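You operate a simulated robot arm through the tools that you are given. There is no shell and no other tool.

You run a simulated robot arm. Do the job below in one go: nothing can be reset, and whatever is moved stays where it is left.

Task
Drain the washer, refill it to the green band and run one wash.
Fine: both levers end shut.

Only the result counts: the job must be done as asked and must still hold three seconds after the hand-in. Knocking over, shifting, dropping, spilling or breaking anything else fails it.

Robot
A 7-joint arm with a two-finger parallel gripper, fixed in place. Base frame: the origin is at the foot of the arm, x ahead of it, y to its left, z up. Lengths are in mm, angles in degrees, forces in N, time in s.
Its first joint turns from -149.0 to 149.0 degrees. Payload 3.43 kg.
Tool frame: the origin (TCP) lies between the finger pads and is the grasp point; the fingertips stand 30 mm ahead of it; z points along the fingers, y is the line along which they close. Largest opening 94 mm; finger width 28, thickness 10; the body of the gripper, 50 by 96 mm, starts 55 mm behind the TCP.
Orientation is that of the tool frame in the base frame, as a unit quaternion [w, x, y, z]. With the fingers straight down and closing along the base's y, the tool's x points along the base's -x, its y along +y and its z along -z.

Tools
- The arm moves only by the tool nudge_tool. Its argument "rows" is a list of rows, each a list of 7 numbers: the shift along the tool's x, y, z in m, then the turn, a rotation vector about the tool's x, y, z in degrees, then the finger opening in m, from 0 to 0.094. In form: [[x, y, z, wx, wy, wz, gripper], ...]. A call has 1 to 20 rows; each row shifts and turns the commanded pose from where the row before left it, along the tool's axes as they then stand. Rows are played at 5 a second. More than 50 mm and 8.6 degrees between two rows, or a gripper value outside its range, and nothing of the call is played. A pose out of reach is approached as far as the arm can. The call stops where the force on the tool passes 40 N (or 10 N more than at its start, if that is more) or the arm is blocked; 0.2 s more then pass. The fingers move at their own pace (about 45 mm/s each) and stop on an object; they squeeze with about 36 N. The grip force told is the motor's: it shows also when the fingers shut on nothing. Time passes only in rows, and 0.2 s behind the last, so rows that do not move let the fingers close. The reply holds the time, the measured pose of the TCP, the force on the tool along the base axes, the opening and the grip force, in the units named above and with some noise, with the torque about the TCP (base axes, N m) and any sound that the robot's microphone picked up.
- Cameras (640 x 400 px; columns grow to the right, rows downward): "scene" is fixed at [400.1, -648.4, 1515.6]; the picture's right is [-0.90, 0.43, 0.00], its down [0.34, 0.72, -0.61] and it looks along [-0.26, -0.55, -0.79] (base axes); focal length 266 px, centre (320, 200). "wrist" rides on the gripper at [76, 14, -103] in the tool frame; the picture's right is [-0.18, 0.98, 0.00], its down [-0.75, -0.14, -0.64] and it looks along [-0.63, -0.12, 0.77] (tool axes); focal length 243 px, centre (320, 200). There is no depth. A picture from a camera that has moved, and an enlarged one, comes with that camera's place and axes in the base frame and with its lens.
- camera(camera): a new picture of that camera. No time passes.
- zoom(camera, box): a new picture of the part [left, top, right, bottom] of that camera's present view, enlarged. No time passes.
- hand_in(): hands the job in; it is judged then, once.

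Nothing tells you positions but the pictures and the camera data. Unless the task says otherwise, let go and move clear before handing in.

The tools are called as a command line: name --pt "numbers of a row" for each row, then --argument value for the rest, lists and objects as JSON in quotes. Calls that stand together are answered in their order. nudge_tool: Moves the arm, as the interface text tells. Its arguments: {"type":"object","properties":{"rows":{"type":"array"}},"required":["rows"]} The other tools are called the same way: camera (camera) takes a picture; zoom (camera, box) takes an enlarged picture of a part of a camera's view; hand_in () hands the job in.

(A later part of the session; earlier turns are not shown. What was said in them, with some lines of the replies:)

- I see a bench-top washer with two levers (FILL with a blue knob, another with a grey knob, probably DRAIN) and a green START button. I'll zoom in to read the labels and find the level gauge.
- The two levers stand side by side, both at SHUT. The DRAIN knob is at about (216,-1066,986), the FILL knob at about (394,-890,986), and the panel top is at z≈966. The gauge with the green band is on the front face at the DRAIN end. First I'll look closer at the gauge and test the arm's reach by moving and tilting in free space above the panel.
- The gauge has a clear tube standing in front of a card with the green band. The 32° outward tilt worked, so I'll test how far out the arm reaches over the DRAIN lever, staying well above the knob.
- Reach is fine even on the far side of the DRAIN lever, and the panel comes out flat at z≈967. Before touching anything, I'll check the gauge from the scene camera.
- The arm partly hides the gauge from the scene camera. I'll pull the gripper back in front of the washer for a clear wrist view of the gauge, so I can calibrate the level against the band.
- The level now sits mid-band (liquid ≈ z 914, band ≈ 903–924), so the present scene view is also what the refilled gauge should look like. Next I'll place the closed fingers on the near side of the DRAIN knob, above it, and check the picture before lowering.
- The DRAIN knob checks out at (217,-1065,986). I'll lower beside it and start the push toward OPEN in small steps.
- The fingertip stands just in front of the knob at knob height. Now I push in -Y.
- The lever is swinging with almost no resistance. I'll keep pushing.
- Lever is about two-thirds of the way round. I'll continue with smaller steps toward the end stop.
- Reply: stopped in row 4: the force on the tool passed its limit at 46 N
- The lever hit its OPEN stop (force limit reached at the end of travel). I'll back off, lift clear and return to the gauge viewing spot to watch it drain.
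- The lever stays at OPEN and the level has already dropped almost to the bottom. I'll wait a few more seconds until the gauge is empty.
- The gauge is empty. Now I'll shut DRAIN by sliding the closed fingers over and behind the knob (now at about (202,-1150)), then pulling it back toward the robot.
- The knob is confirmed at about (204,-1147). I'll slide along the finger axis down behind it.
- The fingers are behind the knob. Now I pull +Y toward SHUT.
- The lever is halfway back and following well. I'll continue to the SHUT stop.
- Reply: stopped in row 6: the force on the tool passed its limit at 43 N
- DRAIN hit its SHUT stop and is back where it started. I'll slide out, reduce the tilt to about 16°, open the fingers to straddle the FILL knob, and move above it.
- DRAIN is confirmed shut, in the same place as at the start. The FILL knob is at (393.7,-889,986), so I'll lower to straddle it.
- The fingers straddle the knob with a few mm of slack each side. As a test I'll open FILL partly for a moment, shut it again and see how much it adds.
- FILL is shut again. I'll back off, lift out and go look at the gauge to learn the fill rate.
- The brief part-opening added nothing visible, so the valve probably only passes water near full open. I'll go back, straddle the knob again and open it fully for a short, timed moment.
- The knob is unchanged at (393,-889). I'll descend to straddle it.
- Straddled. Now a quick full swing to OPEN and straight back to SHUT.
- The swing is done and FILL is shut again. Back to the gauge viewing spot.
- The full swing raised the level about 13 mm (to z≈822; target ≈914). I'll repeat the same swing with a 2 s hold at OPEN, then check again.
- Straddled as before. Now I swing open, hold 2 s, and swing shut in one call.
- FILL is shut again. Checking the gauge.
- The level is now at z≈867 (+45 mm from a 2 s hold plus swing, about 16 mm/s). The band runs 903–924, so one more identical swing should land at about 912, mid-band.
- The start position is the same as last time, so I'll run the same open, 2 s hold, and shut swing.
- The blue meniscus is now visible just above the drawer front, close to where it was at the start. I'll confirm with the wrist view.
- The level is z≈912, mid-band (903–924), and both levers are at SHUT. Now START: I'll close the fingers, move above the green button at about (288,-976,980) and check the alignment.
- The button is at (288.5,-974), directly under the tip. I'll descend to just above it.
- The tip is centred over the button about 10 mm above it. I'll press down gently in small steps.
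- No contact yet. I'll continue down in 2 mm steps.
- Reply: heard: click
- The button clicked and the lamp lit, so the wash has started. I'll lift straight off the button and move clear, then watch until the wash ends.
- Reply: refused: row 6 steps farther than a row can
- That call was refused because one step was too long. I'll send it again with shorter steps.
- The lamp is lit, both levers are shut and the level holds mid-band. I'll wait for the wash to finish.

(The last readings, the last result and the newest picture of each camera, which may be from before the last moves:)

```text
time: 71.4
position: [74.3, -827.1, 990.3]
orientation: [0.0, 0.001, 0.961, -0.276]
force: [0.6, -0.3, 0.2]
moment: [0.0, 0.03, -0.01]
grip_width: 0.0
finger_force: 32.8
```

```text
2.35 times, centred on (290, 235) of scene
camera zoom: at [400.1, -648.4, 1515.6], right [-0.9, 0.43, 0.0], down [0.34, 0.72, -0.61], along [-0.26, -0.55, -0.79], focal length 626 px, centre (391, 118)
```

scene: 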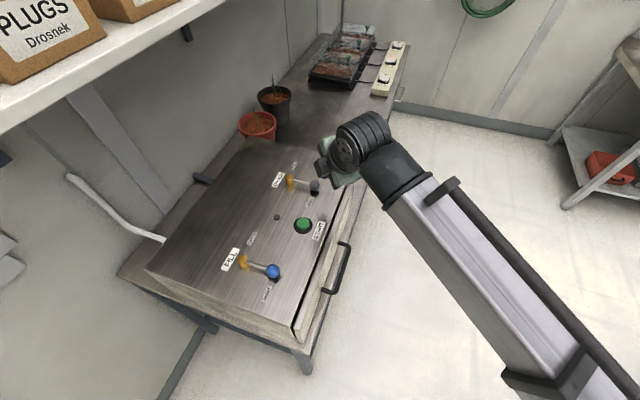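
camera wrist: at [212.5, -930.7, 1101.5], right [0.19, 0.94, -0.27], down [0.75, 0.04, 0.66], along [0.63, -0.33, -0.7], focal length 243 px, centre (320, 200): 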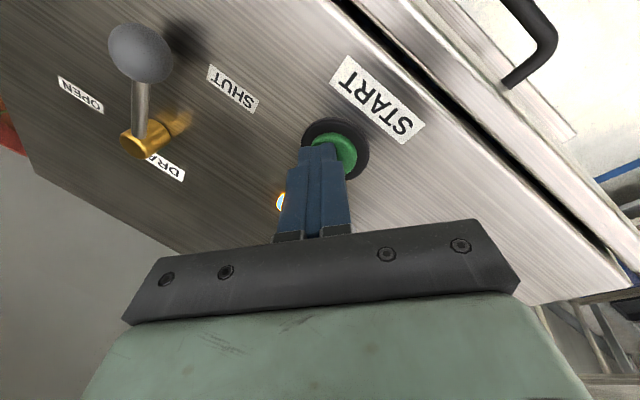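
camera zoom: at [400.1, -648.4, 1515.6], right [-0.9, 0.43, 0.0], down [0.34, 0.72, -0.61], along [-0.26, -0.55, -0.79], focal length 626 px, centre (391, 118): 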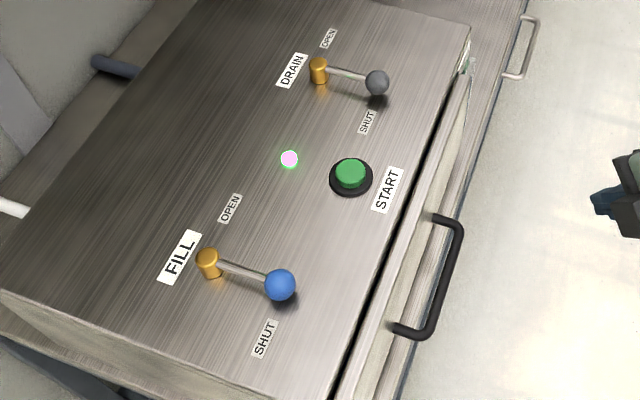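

The lamp has changed from amber to green, which suggests the wash is done. I'll zoom in on it and wait a little longer to see that it is steady.

nudge_tool --pt "0 0 0 0 0 0 0" --pt "0 0 0 0 0 0 0" --pt "0 0 0 0 0 0 0" --pt "0 0 0 0 0 0 0" --pt "0 0 0 0 0 0 0" --pt "0 0 0 0 0 0 0" --pt "0 0 0 0 0 0 0" --pt "0 0 0 0 0 0 0" --pt "0 0 0 0 0 0 0" --pt "0 0 0 0 0 0 0" --pt "0 0 0 0 0 0 0" --pt "0 0 0 0 0 0 0" --pt "0 0 0 0 0 0 0" --pt "0 0 0 0 0 0 0" --pt "0 0 0 0 0 0 0" --pt "0 0 0 0 0 0 0" --pt "0 0 0 0 0 0 0" --pt "0 0 0 0 0 0 0" --pt "0 0 0 0 0 0 0" --pt "0 0 0 0 0 0 0"

zoom --camera "scene" --box '[260, 190, 320, 230]'

zoom --camera "wrist" --box '[110, 60, 260, 160]'

camera --camera "scene"

```text
time: 75.6
position: [75.4, -827.6, 989.4]
orientation: [0.001, 0.0, 0.961, -0.275]
force: [-0.4, -0.4, -0.8]
moment: [0.03, 0.02, 0.01]
grip_width: 0.0
finger_force: 33.4
```

```text
10.00 times, centred on (290, 210) of scene
camera zoom: at [400.1, -648.4, 1515.6], right [-0.9, 0.43, 0.0], down [0.34, 0.72, -0.61], along [-0.26, -0.55, -0.79], focal length 2659 px, centre (620, 100)
```

zoom: 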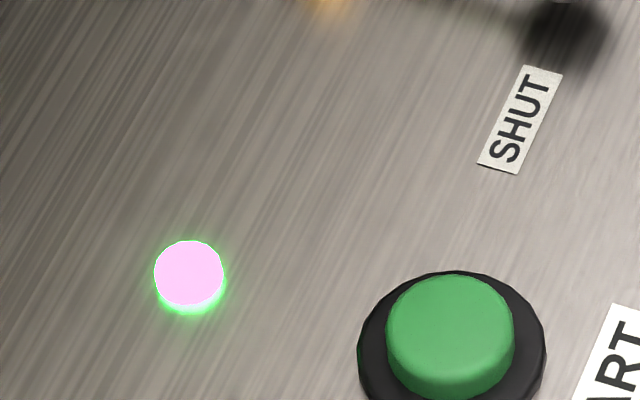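

```text
4.00 times, centred on (185, 110) of wrist
camera zoom: at [-0.7, -760.1, 1070.0], right [0.19, 0.83, -0.52], down [0.75, 0.22, 0.62], along [0.63, -0.51, -0.59], focal length 970 px, centre (860, 560)
```

zoom: 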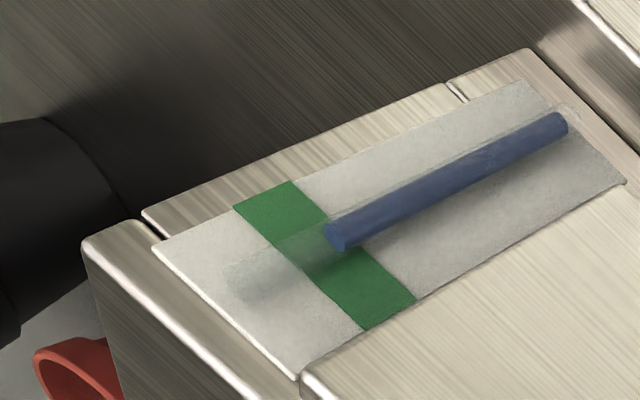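

```text
taken
```

scene: 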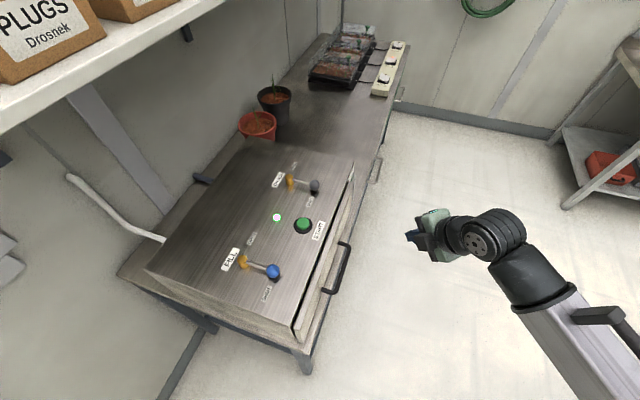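

The lamp is steady green after the amber phase, so one wash has run. The gauge level is mid-band, both levers are at SHUT and the arm is clear, so I'm handing in.

hand_in

```text
The job is handed in.
```

The washer has been drained, refilled to the green band and run through one wash. The job is handed in, and I haven't been told the verdict.

- **Drain:** I opened DRAIN until the gauge was empty, then pushed the lever back to its SHUT stop.
- **Refill:** FILL took several short openings. A first part-opening added nothing visible. The level ended near the middle of the green band (about 912 mm, where the band runs from about 903 to 924 mm). FILL is back at SHUT.
- **Wash:** I pressed START once and heard a click. The lamp showed amber, then turned steady green, which I took to mean the wash had finished.

At hand-in both levers were shut, the level was still in the band and the arm was clear. I saw nothing else disturbed.
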